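You operate a simulated robot arm through the tools that you are given. There is no shell and no other tool.

You run a simulated robot arm. Do the job below in one go: nothing can be reset, and whatever is moved stays where it is left.

TASK
Wet the orange scrubber, wipe the splash off the worktop and press it out.
Fine: cold water, tap off before wiping, pressed out on the sink rim, where it stays. What is to be rubbed or washed off counts as gone when no trace of it is left.
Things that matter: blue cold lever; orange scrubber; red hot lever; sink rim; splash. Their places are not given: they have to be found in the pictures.

Only the result counts: the job must be done as asked and must still hold three seconds after the hand-in. Knocking over, shifting, dropping, spilling or breaking anything else fails it.

THE ROBOT
A 6-joint arm with a two-finger gripper, fixed in place. Base frame: the origin is on the floor under the middle of its stand, x ahead of it, y to its left, z up. Units: mm, degrees, N and s.
It reaches about 1572 mm from its shoulder. Its first joint turns from -166.0 to 166.0 degrees. Payload 2.45 kg.
Tool frame: the origin (TCP) lies between the finger pads and is the grasp point; the fingertips stand 20 mm ahead of it; z points along the fingers, y is the line along which they close. The gripper opens to 140 mm; its body begins 168 mm behind the TCP.
Orientation is that of the tool frame in the base frame, as a unit quaternion [x, y, z, w]. With the fingers straight down and closing along the base's y, the tool's x points along the base's -x, its y along +y and its z along -z.

THE INTERFACE
- The arm moves only by the tool step_arm. Its argument "steps" is a list of rows, each a list of 7 numbers: the shift along the tool's x, y, z in units of 25 mm (1.0 is 25 mm), then the turn, a rotation vector about the tool's x, y, z in units of 6 degrees (1.0 is 6 degrees), then the closure, from 0 (fully open) to 1 (shut). In form: [[tx, ty, tz, rx, ry, rz, claw], ...]. A call has 1 to 20 rows; each row shifts and turns the commanded pose from where the row before left it, along the tool's axes as they then stand. A call with a number of a shift or a turn outside -1 to 1 is refused whole. A row lasts 0.2 s, in which the tool goes at most 50 mm and 8.6 degrees; a call with a longer step from one row to the next is refused whole, and so is a gripper value outside its range. Where a pose cannot be reached the arm comes as near as it can. A force on the tool above 40 N (or 10 N above the force at the start of the call, whichever is more), or a blocked arm, ends the call early, and 0.2 s more pass. The fingers move at their own pace (about 45 mm/s each) and stop on an object; they squeeze with about 24 N. The grip force told is the motor's: it shows also when the fingers shut on nothing. Time passes only in rows, and 0.2 s behind the last, so rows that do not move let the fingers close. It gives the time, the measured TCP pose, the force on the tool (base axes), the opening and the grip force at its end, in the units of the frame above (readings bear some noise), with the torque about the TCP (base axes, N m) and any sound that the robot's microphone picked up.
- Cameras (640 x 400 px; columns grow to the right, rows downward): "scene" is fixed at [220.4, -499.5, 1504.1]; the picture's right is [0.69, -0.72, 0.00], its down [-0.30, -0.29, -0.91] and it looks along [0.66, 0.63, -0.42] (base axes); focal length 322 px, centre (320, 200). "wrist" rides on the gripper at [78, 11, -209] in the tool frame; the picture's right is [-0.14, 0.99, 0.00], its down [-0.92, -0.13, -0.37] and it looks along [-0.37, -0.05, 0.93] (tool axes); focal length 280 px, centre (320, 200).
- capture(camera): a new picture of that camera. No time passes.
- locate(camera, pixels): for up to 12 pixels [column, row] of the newest picture of that camera ("zoom" is the newest enlarged one), the place [x, y, z] in the base frame of the surface seen there, good to about 2 mm. No time passes.
- zoom(camera, box): a new picture of the part [left, top, right, bottom] of that camera's present view, enlarged. No time passes.
- hand_in(): hands the job in; it is judged then, once.

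Leave the gripper open and the arm clear of the work at the hand-in unless told otherwise.

The tools are called after "Call:" by a JSON object that holds its "name" and its "arguments". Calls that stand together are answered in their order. step_arm: Moves the arm, as the interface text tells. Its arguments: {"type":"object","properties":{"steps":{"type":"array","items":{"type":"array","items":{"type":"number"}}}},"required":["steps"]} The other tools are called the same way: capture (camera) takes a picture; locate (camera, pixels) gives the place of the surface under pixels of a picture; zoom (camera, box) takes an enlarged picture of a part of a camera's view; hand_in () hands the job in.

At the start:

```text
t: 0.0
ee_pos: [715.8, 395.9, 1201.4]
ee_rot: [0.0, 1.0, 0.0, 0.0]
force: [0.2, 0.0, 0.2]
ft_torque: [-0.04, -0.02, 0.02]
opening: 139.9
gripper_force: 0.1
```

scene: 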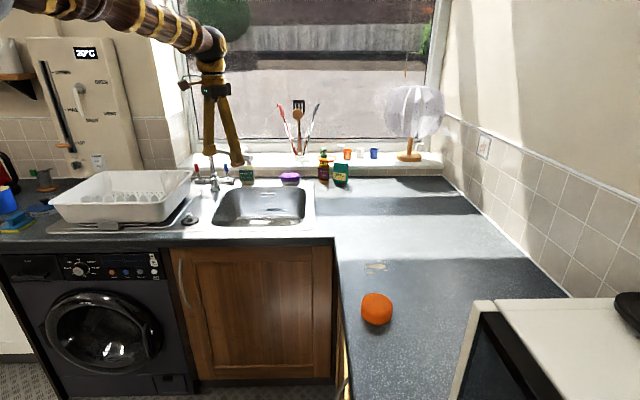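
wrist: 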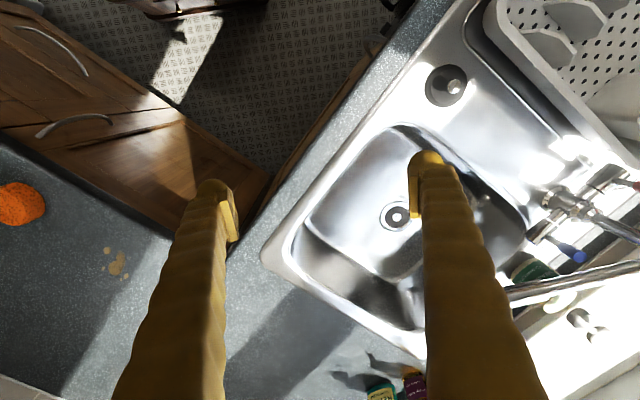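

I see the orange scrubber at about (377,309) in the scene picture, the splash at about (376,267), the sink at about (260,205), and the taps at about (210,180). I'll zoom in on the taps and on the scrubber with the splash.

Call:
{"name": "zoom", "arguments": {"camera": "scene", "box": [170, 140, 330, 240]}}

Call:
{"name": "zoom", "arguments": {"camera": "scene", "box": [320, 240, 448, 320]}}

Call:
{"name": "zoom", "arguments": {"camera": "wrist", "box": [480, 120, 640, 320]}}

```text
4.00 times, centred on (250, 190) of scene
```

zoom: 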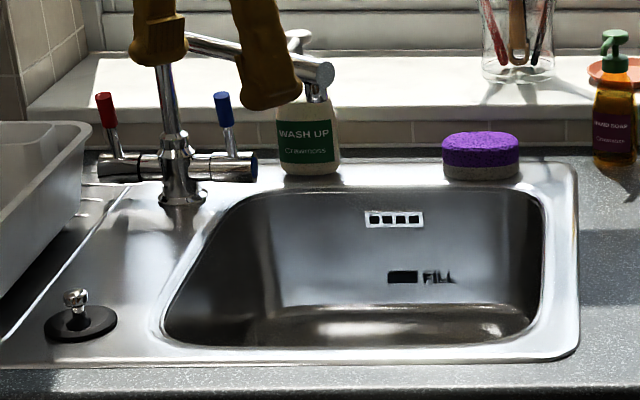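

```text
5.00 times, centred on (384, 280) of scene
```

zoom: 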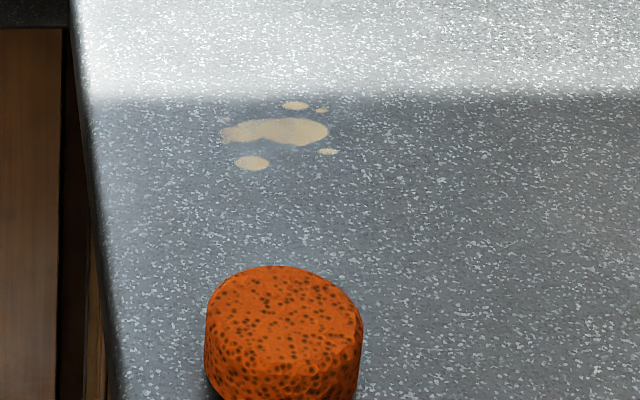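

```text
2.00 times, centred on (560, 220) of wrist
```

zoom: 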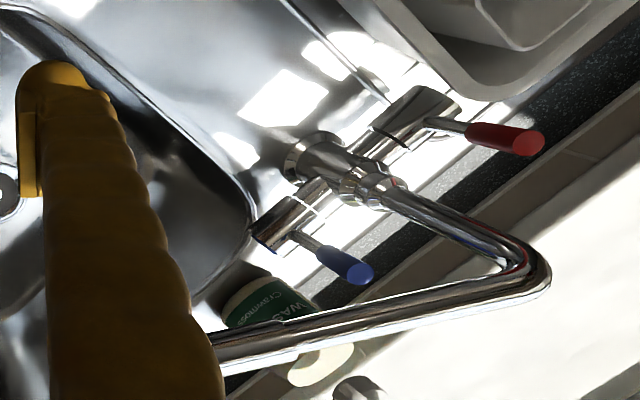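

Next I'll locate the main points: scrubber, splash, levers, spout, and sink rim.

Call:
{"name": "locate", "arguments": {"camera": "scene", "pixels": [[377, 298], [377, 320], [362, 305], [392, 305], [375, 266], [370, 272], [379, 261], [385, 270], [384, 262], [366, 267], [386, 266]]}}

Call:
{"name": "locate", "arguments": {"camera": "wrist", "pixels": [[570, 254], [548, 240], [610, 190], [630, 187], [560, 200], [600, 218], [630, 265], [560, 283], [515, 295], [583, 200], [545, 228], [605, 177]]}}

Call:
{"name": "locate", "arguments": {"camera": "wrist", "pixels": [[395, 215], [285, 235], [400, 120], [420, 340], [270, 260], [330, 150], [380, 90], [445, 85], [350, 300], [20, 203], [115, 262], [490, 20]]}}

```text
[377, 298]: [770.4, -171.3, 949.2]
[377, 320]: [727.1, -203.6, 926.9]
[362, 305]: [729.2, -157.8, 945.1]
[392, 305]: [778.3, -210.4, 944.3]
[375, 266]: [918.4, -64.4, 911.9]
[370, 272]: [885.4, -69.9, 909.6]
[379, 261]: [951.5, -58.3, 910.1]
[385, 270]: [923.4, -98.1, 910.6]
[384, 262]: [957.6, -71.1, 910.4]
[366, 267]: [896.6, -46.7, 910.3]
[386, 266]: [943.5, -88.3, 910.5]
```

```text
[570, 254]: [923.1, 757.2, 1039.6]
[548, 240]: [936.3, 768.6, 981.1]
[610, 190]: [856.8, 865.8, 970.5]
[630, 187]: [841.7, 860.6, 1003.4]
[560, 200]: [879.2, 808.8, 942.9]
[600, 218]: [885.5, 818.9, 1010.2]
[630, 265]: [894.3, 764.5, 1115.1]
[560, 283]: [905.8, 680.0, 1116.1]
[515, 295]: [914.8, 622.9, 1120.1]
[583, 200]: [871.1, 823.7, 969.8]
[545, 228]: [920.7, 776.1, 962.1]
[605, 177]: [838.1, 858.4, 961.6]
```

```text
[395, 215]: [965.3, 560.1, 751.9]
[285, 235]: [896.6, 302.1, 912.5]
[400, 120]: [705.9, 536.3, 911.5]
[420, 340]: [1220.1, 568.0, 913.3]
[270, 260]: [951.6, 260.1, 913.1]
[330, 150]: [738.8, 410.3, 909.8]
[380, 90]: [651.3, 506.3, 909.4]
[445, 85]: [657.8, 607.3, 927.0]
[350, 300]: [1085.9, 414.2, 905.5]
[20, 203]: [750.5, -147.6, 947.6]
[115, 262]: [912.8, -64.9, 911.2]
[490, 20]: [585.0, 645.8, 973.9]
```

The kitchen is turned about 45° in the base frame. I'll locate the box at the lower right of the scene, the spout end, and the rim areas before I move.

Call:
{"name": "locate", "arguments": {"camera": "scene", "pixels": [[480, 305], [560, 305], [620, 300], [520, 360], [460, 390], [410, 155], [342, 172], [324, 170], [290, 178], [246, 175], [250, 158], [300, 130]]}}

Call:
{"name": "locate", "arguments": {"camera": "scene", "pixels": [[309, 205], [260, 229], [215, 228], [195, 215], [207, 200], [280, 187], [311, 225], [225, 210], [190, 219], [218, 187], [180, 230], [310, 190]]}}

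```text
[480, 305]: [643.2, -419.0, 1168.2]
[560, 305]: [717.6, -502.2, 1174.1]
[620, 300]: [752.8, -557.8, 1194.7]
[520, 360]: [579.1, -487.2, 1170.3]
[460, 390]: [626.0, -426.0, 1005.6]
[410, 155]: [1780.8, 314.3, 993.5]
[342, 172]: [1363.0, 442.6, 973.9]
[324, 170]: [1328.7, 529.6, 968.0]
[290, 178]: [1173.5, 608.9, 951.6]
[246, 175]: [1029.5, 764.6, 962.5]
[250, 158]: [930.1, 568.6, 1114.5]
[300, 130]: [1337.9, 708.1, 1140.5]
```

```text
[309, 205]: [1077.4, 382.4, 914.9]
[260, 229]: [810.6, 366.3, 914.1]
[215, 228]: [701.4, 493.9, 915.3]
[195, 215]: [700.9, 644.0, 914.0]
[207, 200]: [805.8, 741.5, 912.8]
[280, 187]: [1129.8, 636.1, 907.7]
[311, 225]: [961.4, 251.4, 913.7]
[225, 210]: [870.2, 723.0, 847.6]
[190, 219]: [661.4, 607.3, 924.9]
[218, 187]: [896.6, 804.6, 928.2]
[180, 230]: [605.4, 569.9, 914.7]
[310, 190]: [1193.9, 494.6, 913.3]
```

What I worked out from the located points:
- The scrubber is near (753,-184), with its top at about z 949.
- The splash is around (920,-70, 910).
- The blue knob is near (923,757,1040).
- The spout ends near (930,568,1114), over the bowl.

The spout passes above the cold lever, so I have to come at the lever horizontally from the user's side. I'll yaw the tool 45° and pitch it up towards horizontal where it is, then look again.

Call:
{"name": "step_arm", "arguments": {"steps": [[0, 0, 0, 0, 0, -1, 0], [0, 0, 0, 0, 0, -1, 0], [0, 0, 0, 0, 0, -1, 0], [0, 0, 0, 0, 0, -1, 0], [0, 0, 0, 0, 0, -1, 0], [0, 0, 0, 0, 0, -1, 0], [0, 0, 0, 0, 0, -1, 0], [0, 0, 0, 0, 0, -0.5, 0], [0, 0, 0, 0, -1, 0, 0], [0, 0, 0, 0, -1, 0, 0], [0, 0, 0, 0, -1, 0, 0], [0, 0, 0, 0, -1, 0, 0], [0, 0, 0, 0, -1, 0, 0], [0, 0, 0, 0, -1, 0, 0], [0, 0, 0, 0, -1, 0, 0]]}}

Call:
{"name": "capture", "arguments": {"camera": "scene"}}

Call:
{"name": "capture", "arguments": {"camera": "wrist"}}

```text
t: 3.2
ee_pos: [714.2, 397.0, 1202.3]
ee_rot: [-0.358, 0.862, 0.137, 0.332]
force: [-0.4, 0.9, 0.1]
ft_torque: [-0.01, -0.02, -0.03]
opening: 140.2
gripper_force: 0.0
```

```text
taken
```

scene: 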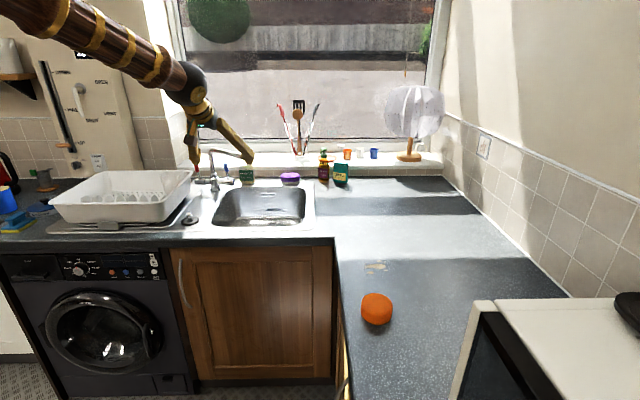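

```text
taken
```

wrist: 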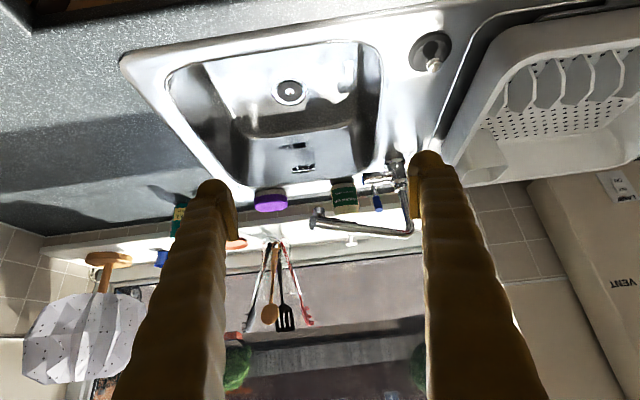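

The wrist view, upside down, now shows the tap near (385,185) and the spout end near (315,220). I'll zoom in on them in both cameras.

Call:
{"name": "zoom", "arguments": {"camera": "wrist", "box": [290, 140, 450, 240]}}

Call:
{"name": "zoom", "arguments": {"camera": "scene", "box": [180, 135, 276, 195]}}

Call:
{"name": "locate", "arguments": {"camera": "wrist", "pixels": [[378, 205], [376, 192], [372, 181], [394, 160], [402, 183], [411, 228], [380, 232], [345, 225], [317, 212], [312, 223], [342, 187], [341, 207]]}}

Call:
{"name": "locate", "arguments": {"camera": "wrist", "pixels": [[289, 92], [170, 75], [125, 62], [205, 180], [365, 45], [400, 110], [300, 58], [280, 45], [140, 75], [420, 80], [250, 185], [385, 120]]}}

```text
4.00 times, centred on (370, 190) of wrist
```

zoom: 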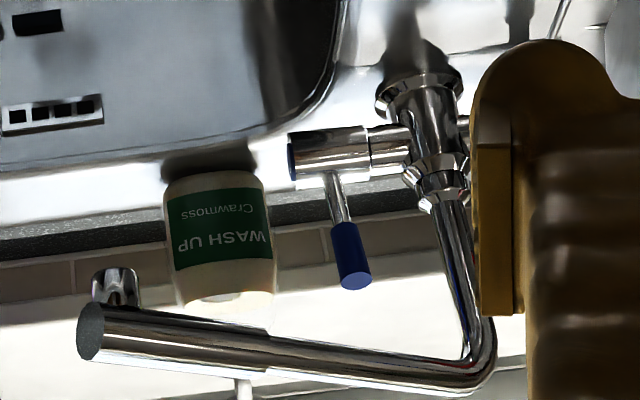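

```text
6.67 times, centred on (228, 165) of scene
```

zoom: 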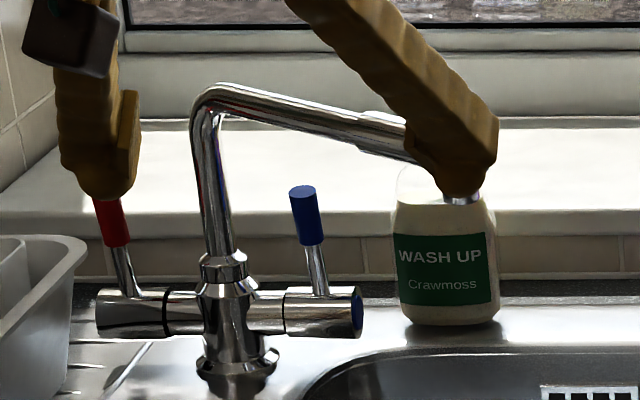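

```text
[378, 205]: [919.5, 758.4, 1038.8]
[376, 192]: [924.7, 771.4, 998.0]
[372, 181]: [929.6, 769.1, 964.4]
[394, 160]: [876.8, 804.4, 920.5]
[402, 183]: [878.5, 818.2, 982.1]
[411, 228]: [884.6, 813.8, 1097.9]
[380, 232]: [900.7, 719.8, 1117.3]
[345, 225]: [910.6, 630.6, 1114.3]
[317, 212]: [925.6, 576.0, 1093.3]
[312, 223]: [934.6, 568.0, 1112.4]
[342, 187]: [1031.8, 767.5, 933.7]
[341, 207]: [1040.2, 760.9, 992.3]
```

```text
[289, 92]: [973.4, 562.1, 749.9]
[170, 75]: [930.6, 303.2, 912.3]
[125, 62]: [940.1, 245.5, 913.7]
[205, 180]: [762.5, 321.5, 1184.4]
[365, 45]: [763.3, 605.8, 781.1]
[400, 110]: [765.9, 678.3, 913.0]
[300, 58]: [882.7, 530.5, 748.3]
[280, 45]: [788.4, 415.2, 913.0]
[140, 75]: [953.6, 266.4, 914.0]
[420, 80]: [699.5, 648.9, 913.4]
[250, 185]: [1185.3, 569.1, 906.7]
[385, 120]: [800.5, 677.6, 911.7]
```

The cold lever stands nearly upright, with its knob at about (921,760) and z 1010–1045. It pivots on the horizontal valve body. The nozzle points down at about (927,574,1090). I'll pitch the tool to 70° from straight down, narrow the fingers to about 60 mm, and move to a spot on the user's side of the lever.

Call:
{"name": "step_arm", "arguments": {"steps": [[0, 0, 0, 0, -1, 0, 0.3], [0, 0, 0, 0, -1, 0, 0.57], [0, 0, 0, 0, -1, 0, 0.57], [0, 0, 0, 0, -1, 0, 0.57], [0, 0, 0, 0, -0.667, 0, 0.57], [0.712, 0.733, 0.968, 0, 0, 0, 0.57], [0.712, 0.733, 0.968, 0, 0, 0, 0.57], [0.712, 0.733, 0.968, 0, 0, 0, 0.57], [0.712, 0.733, 0.968, 0, 0, 0, 0.57], [0.712, 0.733, 0.968, 0, 0, 0, 0.57], [0.712, 0.733, 0.968, 0, 0, 0, 0.57]]}}

Call:
{"name": "capture", "arguments": {"camera": "wrist"}}

Call:
{"name": "zoom", "arguments": {"camera": "scene", "box": [130, 100, 290, 240]}}

```text
t: 5.6
ee_pos: [707.1, 545.4, 1050.8]
ee_rot: [-0.314, 0.757, 0.22, 0.529]
force: [0.0, 0.2, 0.2]
ft_torque: [0.01, 0.02, 0.0]
opening: 60.2
gripper_force: 0.0
```

```text
taken
```

wrist: 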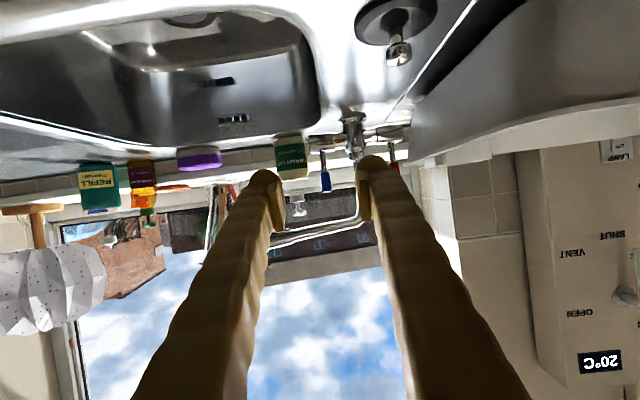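

```text
2.86 times, centred on (210, 170) of scene
```

zoom: 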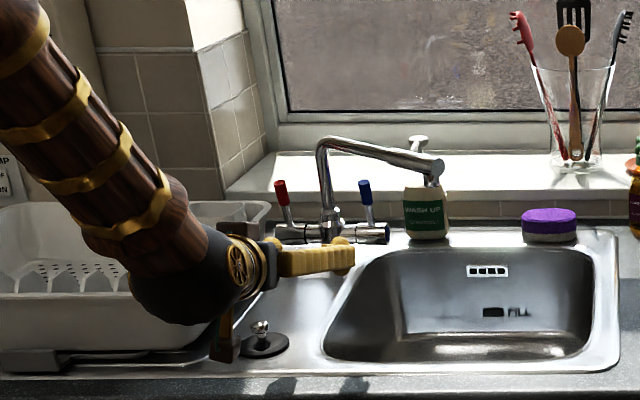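

The TCP is now at about (707,545,1051), with the blue lever centred between the fingers near (325,175) in the wrist picture. I'll advance 220 mm towards the wall, below the spout and just short of the lever, then check.

Call:
{"name": "step_arm", "arguments": {"steps": [[-0.247, 0, 0.951, 0, 0, 0, 0.57], [-0.247, 0, 0.951, 0, 0, 0, 0.57], [-0.247, 0, 0.951, 0, 0, 0, 0.57], [-0.247, 0, 0.951, 0, 0, 0, 0.57], [-0.247, 0, 0.951, 0, 0, 0, 0.57], [-0.247, 0, 0.951, 0, 0, 0, 0.57], [-0.247, 0, 0.951, 0, 0, 0, 0.57], [-0.247, 0, 0.951, 0, 0, 0, 0.57], [-0.247, 0, 0.951, 0, 0, 0, 0.57]]}}

Call:
{"name": "capture", "arguments": {"camera": "wrist"}}

Call:
{"name": "zoom", "arguments": {"camera": "scene", "box": [170, 130, 282, 200]}}

```text
t: 7.6
ee_pos: [864.1, 700.7, 1030.4]
ee_rot: [-0.317, 0.757, 0.222, 0.527]
force: [0.0, 0.3, -1.2]
ft_torque: [-0.01, 0.0, -0.03]
opening: 60.2
gripper_force: 0.0
```

```text
taken
```

wrist: 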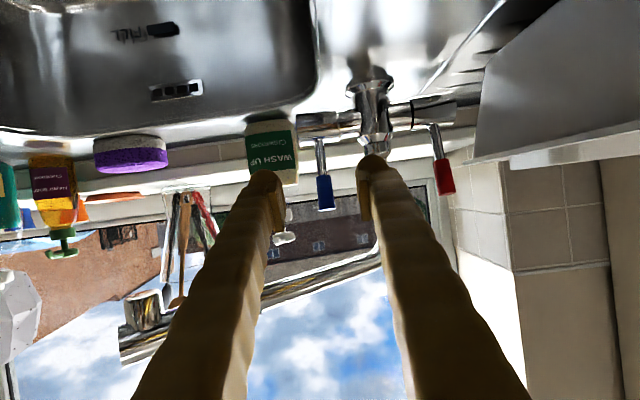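

```text
5.71 times, centred on (226, 165) of scene
```

zoom: 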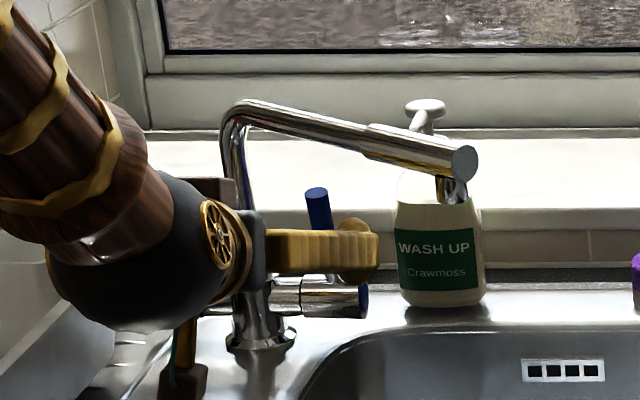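

The lever is centred between the fingers. The left finger would pass close to the tap column, so I'll narrow the opening to about 32 mm first. Then I'll advance the last 84 mm to straddle the blue knob.

Call:
{"name": "step_arm", "arguments": {"steps": [[0, 0, 0, 0, 0, 0, 0.77], [0, 0, 0, 0, 0, 0, 0.77], [-0.287, 0.015, 0.79, 0, 0, 0, 0.77], [-0.287, 0.015, 0.79, 0, 0, 0, 0.77], [-0.287, 0.015, 0.79, 0, 0, 0, 0.77], [-0.287, 0.015, 0.79, 0, 0, 0, 0.77]]}}

Call:
{"name": "capture", "arguments": {"camera": "wrist"}}

Call:
{"name": "zoom", "arguments": {"camera": "scene", "box": [170, 130, 282, 200]}}

```text
t: 9.0
ee_pos: [921.5, 760.9, 1029.9]
ee_rot: [-0.315, 0.756, 0.221, 0.53]
force: [-0.4, -0.4, 0.2]
ft_torque: [0.0, 0.01, -0.01]
opening: 32.5
gripper_force: 0.2
```

```text
taken
```

wrist: 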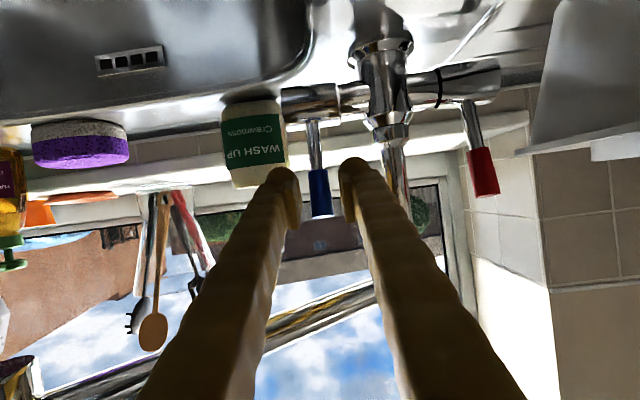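

```text
5.71 times, centred on (226, 165) of scene
```

zoom: 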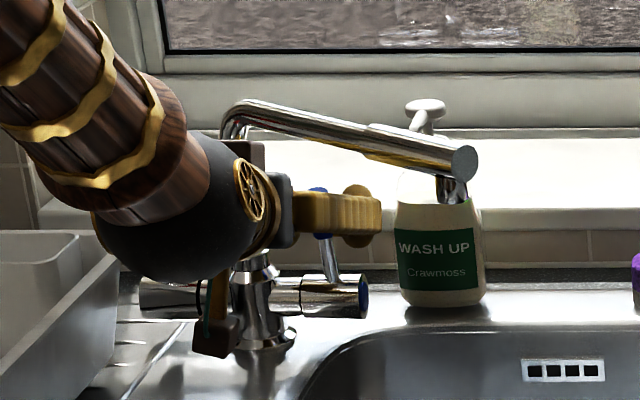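

The knob sits between the fingertips at about (320,190) in the wrist picture. I'll close on it and pull it about 30° along its arc towards the user, watching the force and listening.

Call:
{"name": "step_arm", "arguments": {"steps": [[0, 0, 0, 0, 0, 0, 1], [0, 0, 0, 0, 0, 0, 1], [0, 0, 0, 0, 0, 0, 1], [0.265, 0, -0.402, 0, 0, 0, 1], [0.323, 0, -0.351, 0, 0, 0, 1], [0.381, 0, -0.287, 0, 0, 0, 1]]}}

Call:
{"name": "capture", "arguments": {"camera": "wrist"}}

Call:
{"name": "zoom", "arguments": {"camera": "scene", "box": [170, 130, 330, 230]}}

```text
t: 10.4
ee_pos: [899.2, 739.0, 1017.4]
ee_rot: [-0.317, 0.755, 0.224, 0.528]
force: [-2.1, 13.5, 14.7]
ft_torque: [0.86, -0.98, 0.13]
opening: 16.4
gripper_force: 42.1
```

```text
taken
```

wrist: 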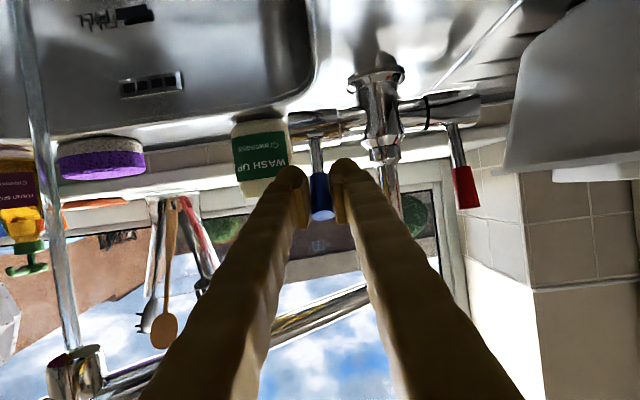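

```text
4.00 times, centred on (250, 180) of scene
```

zoom: 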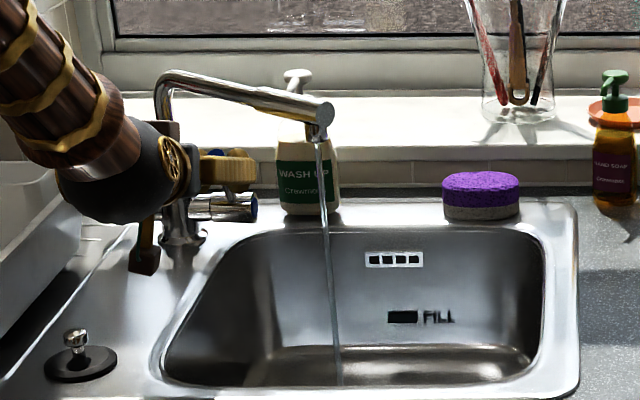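

The cold water is running from the nozzle into the bowl, with the lever pulled about 30°. I'll open the fingers and back out the way I came.

Call:
{"name": "step_arm", "arguments": {"steps": [[0, 0, 0, 0, 0, 0, 0.76], [0, 0, 0, 0, 0, 0, 0.76], [0.267, 0, -0.948, 0, 0, 0, 0.76], [0.267, 0, -0.948, 0, 0, 0, 0.76], [0.267, 0, -0.948, 0, 0, 0, 0.76], [0.267, 0, -0.948, 0, 0, 0, 0.76], [0.267, 0, -0.948, 0, 0, 0, 0.76], [0.267, 0, -0.948, 0, 0, 0, 0.76], [0.267, 0, -0.948, 0, 0, 0, 0.76], [0.267, 0, -0.948, 0, 0, 0, 0.76], [0.267, 0, -0.948, 0, 0, 0, 0.6], [0.267, 0, -0.948, 0, 0, 0, 0.4], [0.267, 0, -0.948, 0, 0, 0, 0.2]]}}

Call:
{"name": "capture", "arguments": {"camera": "wrist"}}

Call:
{"name": "zoom", "arguments": {"camera": "scene", "box": [170, 130, 330, 230]}}

```text
t: 13.2
ee_pos: [711.5, 543.3, 1039.3]
ee_rot: [-0.315, 0.756, 0.221, 0.529]
force: [0.3, 0.0, 0.7]
ft_torque: [0.02, -0.01, -0.01]
opening: 101.5
gripper_force: 0.1
out of reach, approached as far as the arm can: row 5
```

```text
taken
```

wrist: 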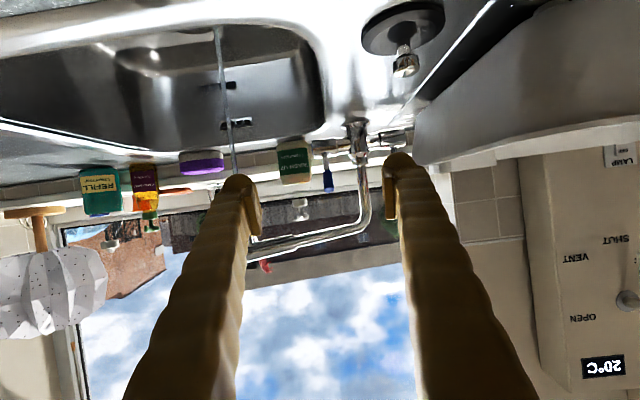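

```text
4.00 times, centred on (250, 180) of scene
```

zoom: 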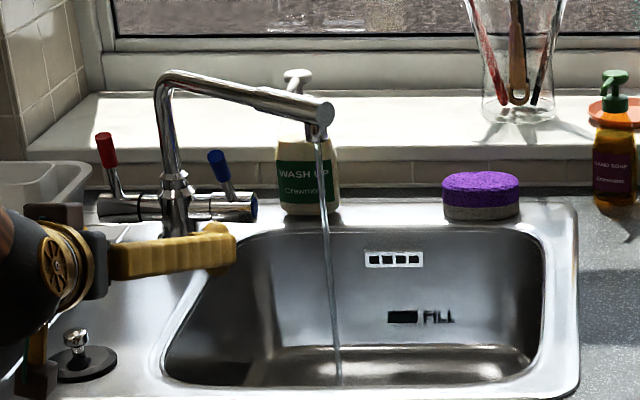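

Cold water keeps running in a steady stream. Next I'll fetch the scrubber. I'll rise and back off, then pitch the tool back to straight down with the fingers open.

Call:
{"name": "step_arm", "arguments": {"steps": [[-0.712, 0, -0.968, 0, 0, 0, 0.2], [-0.712, 0, -0.968, 0, 0, 0, 0.2], [-0.712, 0, -0.968, 0, 0, 0, 0.2], [-0.712, 0, -0.968, 0, 0, 0, 0.2], [-0.712, 0, -0.968, 0, 0, 0, 0.2], [-0.712, 0, -0.968, 0, 0, 0, 0.2], [0, 0, 0, 0, 1, 0, 0.2], [0, 0, 0, 0, 1, 0, 0.2], [0, 0, 0, 0, 1, 0, 0.2], [0, 0, 0, 0, 1, 0, 0.2], [0, 0, 0, 0, 1, 0, 0.2], [0, 0, 0, 0, 1, 0, 0.2], [0, 0, 0, 0, 1, 0, 0.2], [0, 0, 0, 0, 1, 0, 0.2], [0, 0, 0, 0, 1, 0, 0.2], [0, 0, 0, 0, 1, 0, 0.2], [0, 0, 0, 0, 1, 0, 0.2], [0, 0, 0, 0, 0.667, 0, 0.2]]}}

```text
t: 17.0
ee_pos: [634.3, 481.7, 1188.7]
ee_rot: [-0.394, 0.918, 0.022, 0.03]
force: [0.3, 0.1, -0.5]
ft_torque: [0.05, -0.01, 0.04]
opening: 111.8
gripper_force: 0.0
out of reach, approached as far as the arm can: row 9, 10
```

The reading is slightly off what I expected, so I'll wait one row and read the pose again.

Call:
{"name": "step_arm", "arguments": {"steps": [[0, 0, 0, 0, 0, 0, 0.2], [0, 0, 0, 0, 0, 0, 0.2]]}}

Call:
{"name": "capture", "arguments": {"camera": "scene"}}

```text
t: 17.6
ee_pos: [633.4, 484.2, 1189.2]
ee_rot: [-0.394, 0.918, 0.023, 0.031]
force: [-0.3, 0.5, -0.1]
ft_torque: [0.01, 0.01, -0.01]
opening: 111.8
gripper_force: 0.1
```

```text
taken
```

scene: 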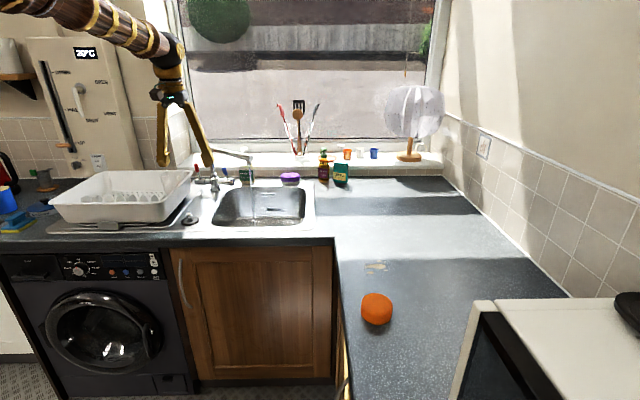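

The tilt is off by a few degrees because the pitch rows hit a reach limit, so I'll correct it. Then I'll travel at z about 1189 towards the space above the orange scrubber.

Call:
{"name": "step_arm", "arguments": {"steps": [[0, 0, 0, 0.19, 0.72, 0.25, 0], [0.675, -0.97, 0, 0, 0, 0, 0], [0.675, -0.97, 0, 0, 0, 0, 0], [0.675, -0.97, 0, 0, 0, 0, 0], [0.675, -0.97, 0, 0, 0, 0, 0], [0.675, -0.97, 0, 0, 0, 0, 0], [0.675, -0.97, 0, 0, 0, 0, 0], [0.675, -0.97, 0, 0, 0, 0, 0], [0.675, -0.97, 0, 0, 0, 0, 0], [0.675, -0.97, 0, 0, 0, 0, 0], [0.675, -0.97, 0, 0, 0, 0, 0], [0.675, -0.97, 0, 0, 0, 0, 0], [0.675, -0.97, 0, 0, 0, 0, 0]]}}

```text
t: 20.4
ee_pos: [695.9, 134.6, 1189.8]
ee_rot: [-0.383, 0.924, -0.001, 0.0]
force: [-0.1, -0.4, -0.1]
ft_torque: [0.02, -0.02, 0.0]
opening: 140.1
gripper_force: 0.1
```

The tool is vertical again at (696,135,1190). I'll continue to above the scrubber, lowering to about z 1090, and look with the wrist camera.

Call:
{"name": "step_arm", "arguments": {"steps": [[0.673, -0.967, 0.364, 0, 0, 0, 0], [0.673, -0.967, 0.364, 0, 0, 0, 0], [0.673, -0.967, 0.364, 0, 0, 0, 0], [0.673, -0.967, 0.364, 0, 0, 0, 0], [0.673, -0.967, 0.364, 0, 0, 0, 0], [0.673, -0.967, 0.364, 0, 0, 0, 0], [0.673, -0.967, 0.364, 0, 0, 0, 0], [0.673, -0.967, 0.364, 0, 0, 0, 0], [0.673, -0.967, 0.364, 0, 0, 0, 0], [0.673, -0.967, 0.364, 0, 0, 0, 0], [0.673, -0.967, 0.364, 0, 0, 0, 0]]}}

Call:
{"name": "capture", "arguments": {"camera": "wrist"}}

Call:
{"name": "capture", "arguments": {"camera": "scene"}}

```text
t: 22.8
ee_pos: [753.3, -184.2, 1089.4]
ee_rot: [-0.382, 0.924, -0.001, 0.0]
force: [-0.1, 0.3, 1.0]
ft_torque: [-0.01, -0.02, 0.01]
opening: 139.9
gripper_force: 0.0
```

```text
taken
```

wrist: 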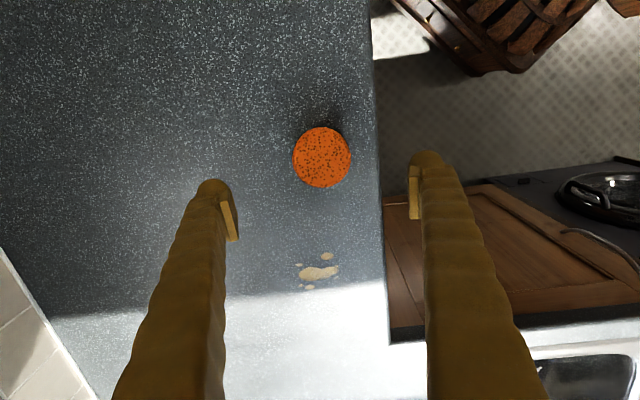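

```text
taken
```

scene: 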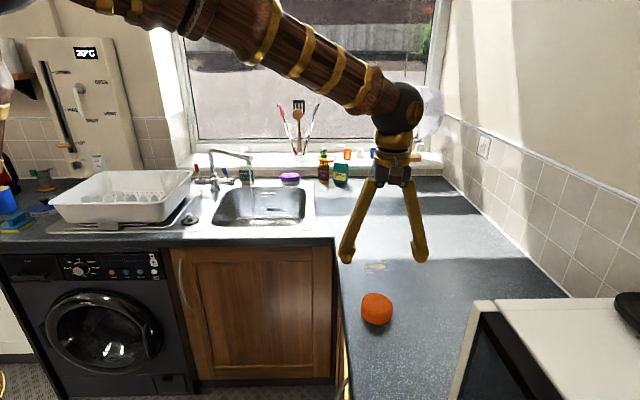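

The scrubber is at about (322,157) in the wrist picture, well centred. I'll locate its edges and the splash blobs precisely.

Call:
{"name": "locate", "arguments": {"camera": "wrist", "pixels": [[322, 157], [295, 157], [349, 157], [322, 130], [322, 183], [377, 200], [322, 273], [327, 257], [298, 265], [309, 287], [338, 269], [300, 275]]}}

Call:
{"name": "zoom", "arguments": {"camera": "wrist", "box": [270, 235, 366, 295]}}

```text
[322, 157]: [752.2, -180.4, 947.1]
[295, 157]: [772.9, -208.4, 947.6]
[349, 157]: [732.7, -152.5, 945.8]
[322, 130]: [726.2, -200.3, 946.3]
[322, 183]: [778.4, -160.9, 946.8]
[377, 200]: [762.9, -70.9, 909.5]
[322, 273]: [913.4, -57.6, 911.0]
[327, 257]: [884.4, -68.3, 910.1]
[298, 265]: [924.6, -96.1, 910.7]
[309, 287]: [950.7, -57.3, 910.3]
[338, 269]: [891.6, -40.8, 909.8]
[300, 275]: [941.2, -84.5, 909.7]
```

```text
6.67 times, centred on (318, 265) of wrist
```

zoom: 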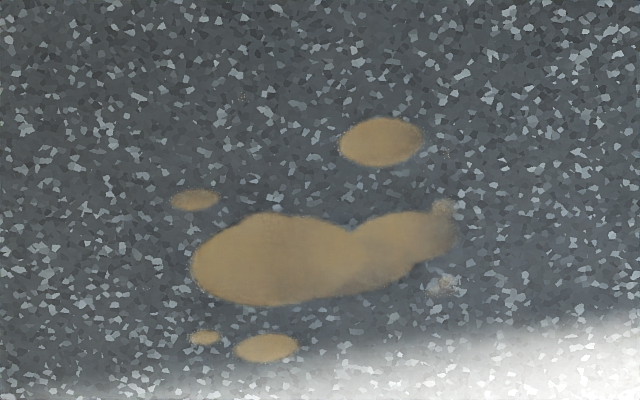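

The scrubber centre is about (752.4,-180.5), its diameter about 72 mm, and its top at z 947. I'll descend to TCP z 938, so the tips stay about 8 mm above the worktop, and then close on it.

Call:
{"name": "step_arm", "arguments": {"steps": [[-0.08, 0.13, 0.863, 0, 0, 0, 0], [0, 0, 0.863, 0, 0, 0, 0], [0, 0, 0.863, 0, 0, 0, 0], [0, 0, 0.863, 0, 0, 0, 0], [0, 0, 0.863, 0, 0, 0, 0], [0, 0, 0.863, 0, 0, 0, 0], [0, 0, 0.863, 0, 0, 0, 0], [0, 0, 0, 0, 0, 0, 0.3], [0, 0, 0, 0, 0, 0, 0.6], [0, 0, 0, 0, 0, 0, 1], [0, 0, 0, 0, 0, 0, 1], [0, 0, 0, 0, 0, 0, 1], [0, 0, 0, 0, 0, 0, 1], [0, 0, 0, 0, 0, 0, 1]]}}

Call:
{"name": "capture", "arguments": {"camera": "wrist"}}

```text
t: 25.8
ee_pos: [751.6, -180.8, 938.3]
ee_rot: [-0.382, 0.924, 0.0, 0.0]
force: [-0.6, -0.3, 1.8]
ft_torque: [0.01, 0.0, -0.02]
opening: 76.4
gripper_force: 23.9
```

```text
taken
```

wrist: 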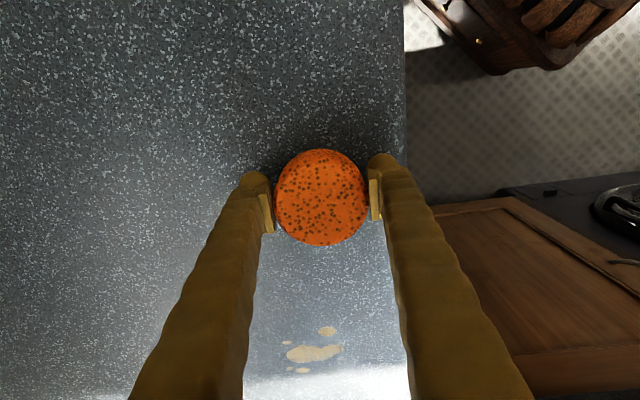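

I have the scrubber, gripped at 24 N with the fingers 76 mm apart. I'll lift it gently to about z 1198.

Call:
{"name": "step_arm", "arguments": {"steps": [[0, 0, -0.3, 0, 0, 0, 1], [0, 0, -0.3, 0, 0, 0, 1], [0, 0, -0.6, 0, 0, 0, 1], [0, 0, -0.6, 0, 0, 0, 1], [0, 0, -0.6, 0, 0, 0, 1], [0, 0, -1, 0, 0, 0, 1], [0, 0, -1, 0, 0, 0, 1], [0, 0, -1, 0, 0, 0, 1], [0, 0, -1, 0, 0, 0, 1], [0, 0, -1, 0, 0, 0, 1], [0, 0, -1, 0, 0, 0, 1], [0, 0, -1, 0, 0, 0, 1], [0, 0, -1, 0, 0, 0, 1]]}}

Call:
{"name": "capture", "arguments": {"camera": "wrist"}}

Call:
{"name": "zoom", "arguments": {"camera": "scene", "box": [160, 120, 320, 220]}}

```text
t: 28.6
ee_pos: [751.3, -180.5, 1198.5]
ee_rot: [-0.382, 0.924, 0.0, 0.001]
force: [-0.5, 0.0, -0.3]
ft_torque: [-0.04, 0.03, 0.0]
opening: 76.4
gripper_force: 23.9
```

```text
taken
```

wrist: 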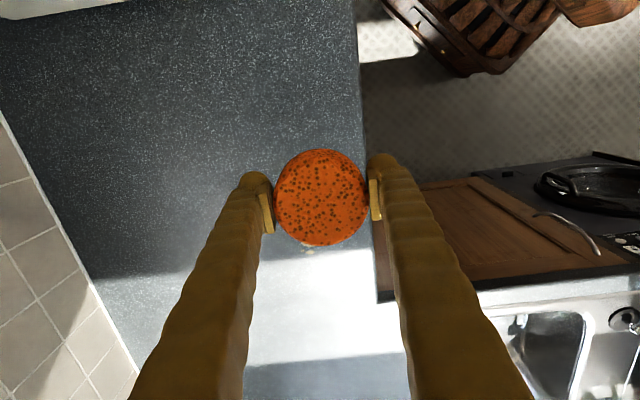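

```text
4.00 times, centred on (240, 170) of scene
```

zoom: 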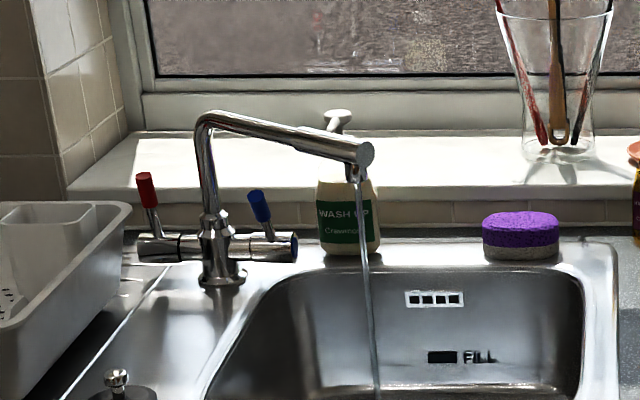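

The scrubber is held well and the water is still running. I'll locate the stream and the nozzle.

Call:
{"name": "locate", "arguments": {"camera": "zoom", "pixels": [[354, 172], [361, 200], [366, 260], [370, 320], [366, 153], [330, 145], [258, 205], [262, 240], [150, 190], [212, 245]]}}

```text
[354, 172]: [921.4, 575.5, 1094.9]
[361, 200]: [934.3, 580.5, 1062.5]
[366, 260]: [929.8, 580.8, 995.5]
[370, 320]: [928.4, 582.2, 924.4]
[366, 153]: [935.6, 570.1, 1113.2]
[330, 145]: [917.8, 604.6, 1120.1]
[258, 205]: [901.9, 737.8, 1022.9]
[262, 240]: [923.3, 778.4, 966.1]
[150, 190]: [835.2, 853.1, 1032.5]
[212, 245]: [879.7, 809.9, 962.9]
```

The stream falls at about (930,582). I'll carry the scrubber at z 1198 to a spot in front of the spout end, over the bowl.

Call:
{"name": "step_arm", "arguments": {"steps": [[-0.972, 0.826, 0, 0, 0, 0, 1], [-0.972, 0.826, 0, 0, 0, 0, 1], [-0.972, 0.826, 0, 0, 0, 0, 1], [-0.972, 0.826, 0, 0, 0, 0, 1], [-0.972, 0.826, 0, 0, 0, 0, 1], [-0.972, 0.826, 0, 0, 0, 0, 1], [-0.972, 0.826, 0, 0, 0, 0, 1], [-0.972, 0.826, 0, 0, 0, 0, 1], [-0.972, 0.826, 0, 0, 0, 0, 1], [-0.972, 0.826, 0, 0, 0, 0, 1], [-0.972, 0.826, 0, 0, 0, 0, 1], [-0.972, 0.826, 0, 0, 0, 0, 1], [-0.972, 0.826, 0, 0, 0, 0, 1], [-0.972, 0.826, 0, 0, 0, 0, 1], [-0.972, 0.826, 0, 0, 0, 0, 1], [-0.972, 0.826, 0, 0, 0, 0, 1], [-0.972, 0.826, 0, 0, 0, 0, 1], [-0.972, 0.826, 0, 0, 0, 0, 1], [-0.972, 0.826, 0, 0, 0, 0, 1], [-0.972, 0.826, 0, 0, 0, 0, 1]]}}

Call:
{"name": "capture", "arguments": {"camera": "wrist"}}

Call:
{"name": "capture", "arguments": {"camera": "scene"}}

```text
t: 32.8
ee_pos: [803.5, 454.6, 1198.2]
ee_rot: [-0.382, 0.924, -0.001, 0.0]
force: [-0.5, -0.2, -0.6]
ft_torque: [0.02, -0.02, 0.03]
opening: 76.5
gripper_force: 24.1
```

```text
taken
```

wrist: 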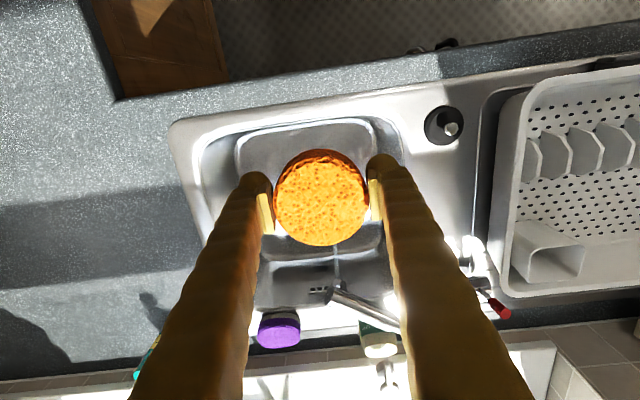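

```text
taken
```

scene: 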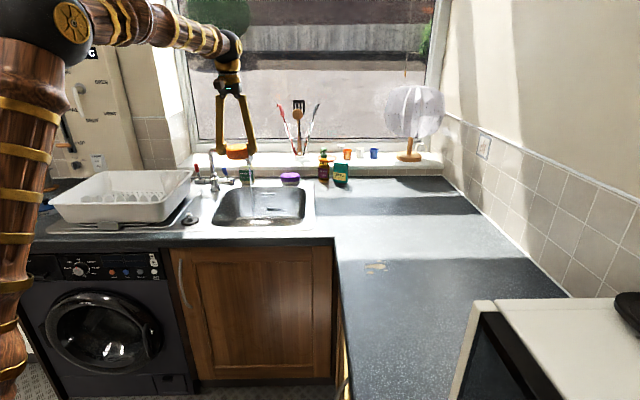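

The scrubber is now in front of the spout, over the bowl. I'll descend to z about 1040, then look before sliding under the nozzle.

Call:
{"name": "step_arm", "arguments": {"steps": [[0, 0, 0.903, 0, 0, 0, 1], [0, 0, 0.903, 0, 0, 0, 1], [0, 0, 0.903, 0, 0, 0, 1], [0, 0, 0.903, 0, 0, 0, 1], [0, 0, 0.903, 0, 0, 0, 1], [0, 0, 0.903, 0, 0, 0, 1], [0, 0, 0.903, 0, 0, 0, 1], [-0.871, 0, 0, 0, 0, 0, 1], [-0.871, 0, 0, 0, 0, 0, 1], [-0.871, 0, 0, 0, 0, 0, 1]]}}

Call:
{"name": "capture", "arguments": {"camera": "wrist"}}

Call:
{"name": "zoom", "arguments": {"camera": "scene", "box": [190, 120, 318, 200]}}

```text
t: 35.0
ee_pos: [850.3, 500.6, 1040.0]
ee_rot: [-0.383, 0.924, -0.001, 0.0]
force: [-0.3, -0.3, -0.8]
ft_torque: [0.02, -0.01, -0.04]
opening: 76.2
gripper_force: 23.9
```

```text
taken
```

wrist: 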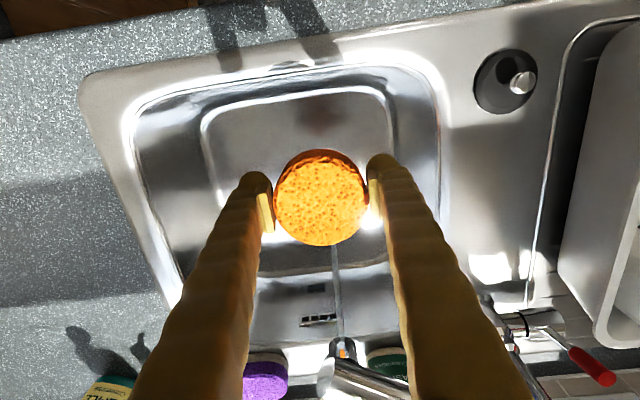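

```text
5.00 times, centred on (254, 160) of scene
```

zoom: 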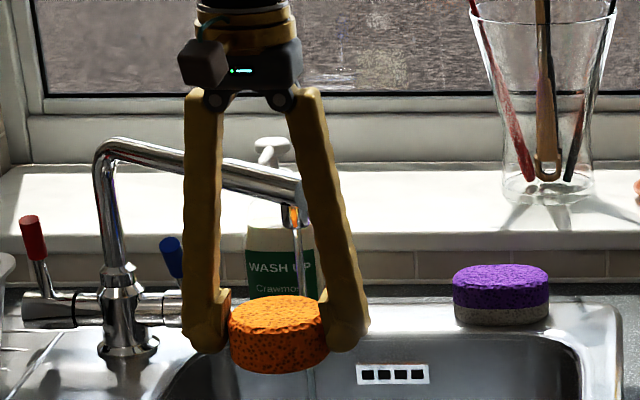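

The stream is straight ahead, with the nozzle near (343,345) in the wrist picture. I'll move forward 62 mm and check the clearance to the spout.

Call:
{"name": "step_arm", "arguments": {"steps": [[-0.83, 0, 0, 0, 0, 0, 1], [-0.83, 0, 0, 0, 0, 0, 1], [-0.83, 0, 0, 0, 0, 0, 1]]}}

Call:
{"name": "capture", "arguments": {"camera": "wrist"}}

Call:
{"name": "zoom", "arguments": {"camera": "scene", "box": [190, 120, 318, 200]}}

```text
t: 35.8
ee_pos: [895.1, 544.6, 1038.8]
ee_rot: [-0.382, 0.924, -0.001, 0.0]
force: [-0.3, 0.2, -0.2]
ft_torque: [0.02, 0.03, 0.03]
opening: 76.2
gripper_force: 23.8
```

```text
taken
```

wrist: 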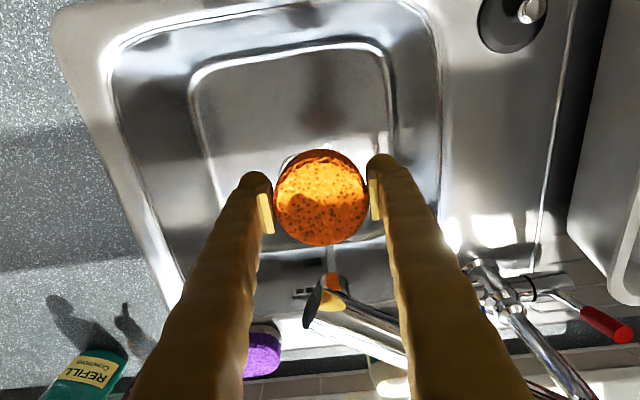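

```text
5.00 times, centred on (254, 160) of scene
```

zoom: 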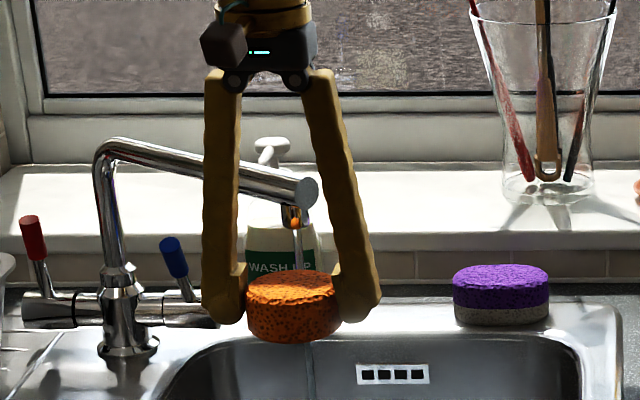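

I'll locate the stream and the spout near the right finger to plan the last few centimetres.

Call:
{"name": "locate", "arguments": {"camera": "wrist", "pixels": [[330, 255], [332, 265], [336, 283], [315, 305], [345, 297], [385, 325], [395, 330], [398, 345], [398, 240], [402, 280]]}}

Call:
{"name": "zoom", "arguments": {"camera": "wrist", "box": [260, 140, 420, 380]}}

```text
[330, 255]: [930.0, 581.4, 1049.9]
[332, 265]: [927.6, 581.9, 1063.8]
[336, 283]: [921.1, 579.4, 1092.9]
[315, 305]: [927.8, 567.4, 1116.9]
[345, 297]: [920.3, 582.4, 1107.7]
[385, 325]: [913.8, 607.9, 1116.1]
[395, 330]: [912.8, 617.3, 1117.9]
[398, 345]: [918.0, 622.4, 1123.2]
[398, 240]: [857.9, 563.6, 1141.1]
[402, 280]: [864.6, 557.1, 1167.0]
```

```text
1.67 times, centred on (340, 260) of wrist
```

zoom: 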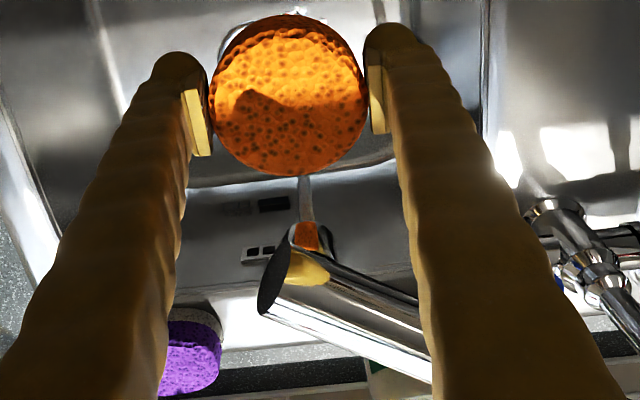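

The stream is at about (929,581.6), 50 mm ahead of the scrubber centre. I'll move 28 mm further, which leaves about 18 mm to the spout tube, and hold the scrubber in the water for a few seconds.

Call:
{"name": "step_arm", "arguments": {"steps": [[-0.56, 0, 0, 0, 0, 0, 1], [-0.56, 0, 0, 0, 0, 0, 1], [0, 0, 0, 0, 0, 0, 1], [0, 0, 0, 0, 0, 0, 1], [0, 0, 0, 0, 0, 0, 1], [0, 0, 0, 0, 0, 0, 1], [0, 0, 0, 0, 0, 0, 1], [0, 0, 0, 0, 0, 0, 1], [0, 0, 0, 0, 0, 0, 1], [0, 0, 0, 0, 0, 0, 1], [0, 0, 0, 0, 0, 0, 1], [0, 0, 0, 0, 0, 0, 1]]}}

Call:
{"name": "capture", "arguments": {"camera": "wrist"}}

Call:
{"name": "zoom", "arguments": {"camera": "scene", "box": [190, 120, 318, 200]}}

```text
t: 38.4
ee_pos: [913.0, 566.2, 1039.0]
ee_rot: [-0.382, 0.924, 0.0, 0.001]
force: [-0.8, -1.0, 0.2]
ft_torque: [-0.01, -0.01, -0.02]
opening: 76.2
gripper_force: 24.1
```

```text
taken
```

wrist: 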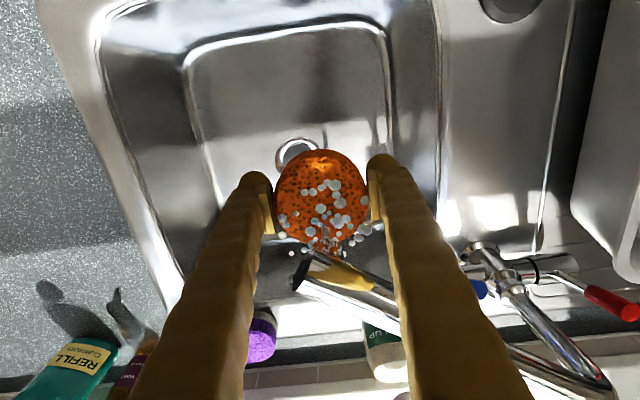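

```text
5.00 times, centred on (254, 160) of scene
```

zoom: 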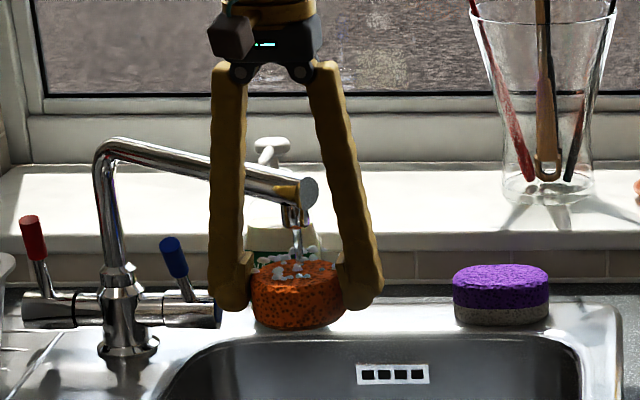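

Water runs over the scrubber and it looks darker. I'll hold it there for about one more second, then back straight out 120 mm, staying over the bowl.

Call:
{"name": "step_arm", "arguments": {"steps": [[0, 0, 0, 0, 0, 0, 1], [0, 0, 0, 0, 0, 0, 1], [0, 0, 0, 0, 0, 0, 1], [0, 0, 0, 0, 0, 0, 1], [0, 0, 0, 0, 0, 0, 1], [0.8, 0, 0, 0, 0, 0, 1], [0.8, 0, 0, 0, 0, 0, 1], [0.8, 0, 0, 0, 0, 0, 1], [0.8, 0, 0, 0, 0, 0, 1], [0.8, 0, 0, 0, 0, 0, 1], [0.8, 0, 0, 0, 0, 0, 1]]}}

Call:
{"name": "capture", "arguments": {"camera": "wrist"}}

Call:
{"name": "zoom", "arguments": {"camera": "scene", "box": [170, 120, 330, 240]}}

```text
t: 40.8
ee_pos: [829.6, 477.0, 1040.6]
ee_rot: [-0.382, 0.924, -0.001, 0.001]
force: [-0.2, 0.4, -0.7]
ft_torque: [0.0, 0.01, 0.01]
opening: 76.5
gripper_force: 24.0
```

```text
taken
```

wrist: 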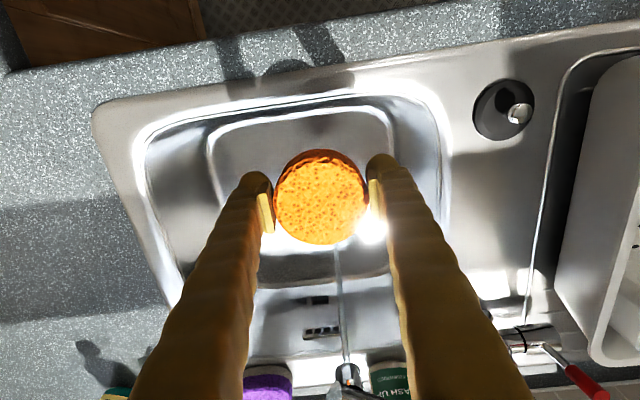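

```text
3.33 times, centred on (250, 180) of scene
```

zoom: 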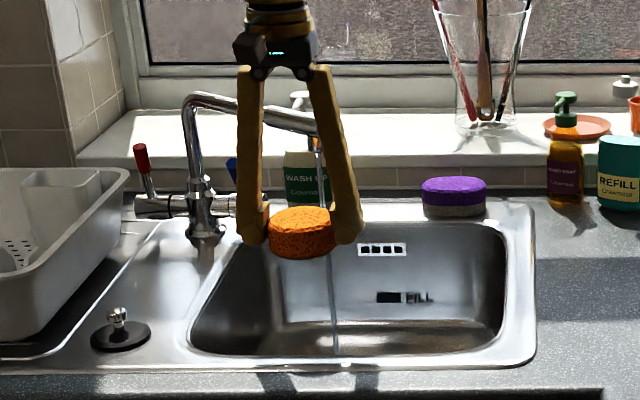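

I'll zoom in on the scrubber to judge whether it took up water.

Call:
{"name": "zoom", "arguments": {"camera": "wrist", "box": [260, 135, 380, 255]}}

Call:
{"name": "zoom", "arguments": {"camera": "scene", "box": [225, 165, 281, 200]}}

```text
3.33 times, centred on (320, 195) of wrist
```

zoom: 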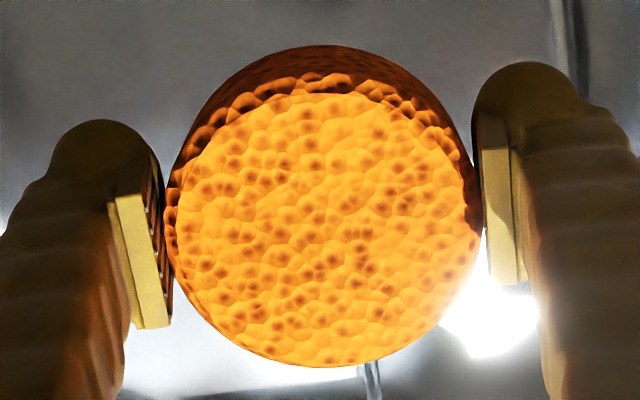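

```text
11.43 times, centred on (253, 182) of scene
```

zoom: 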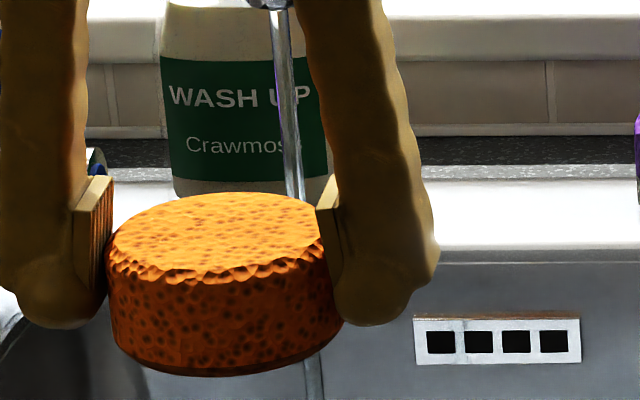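

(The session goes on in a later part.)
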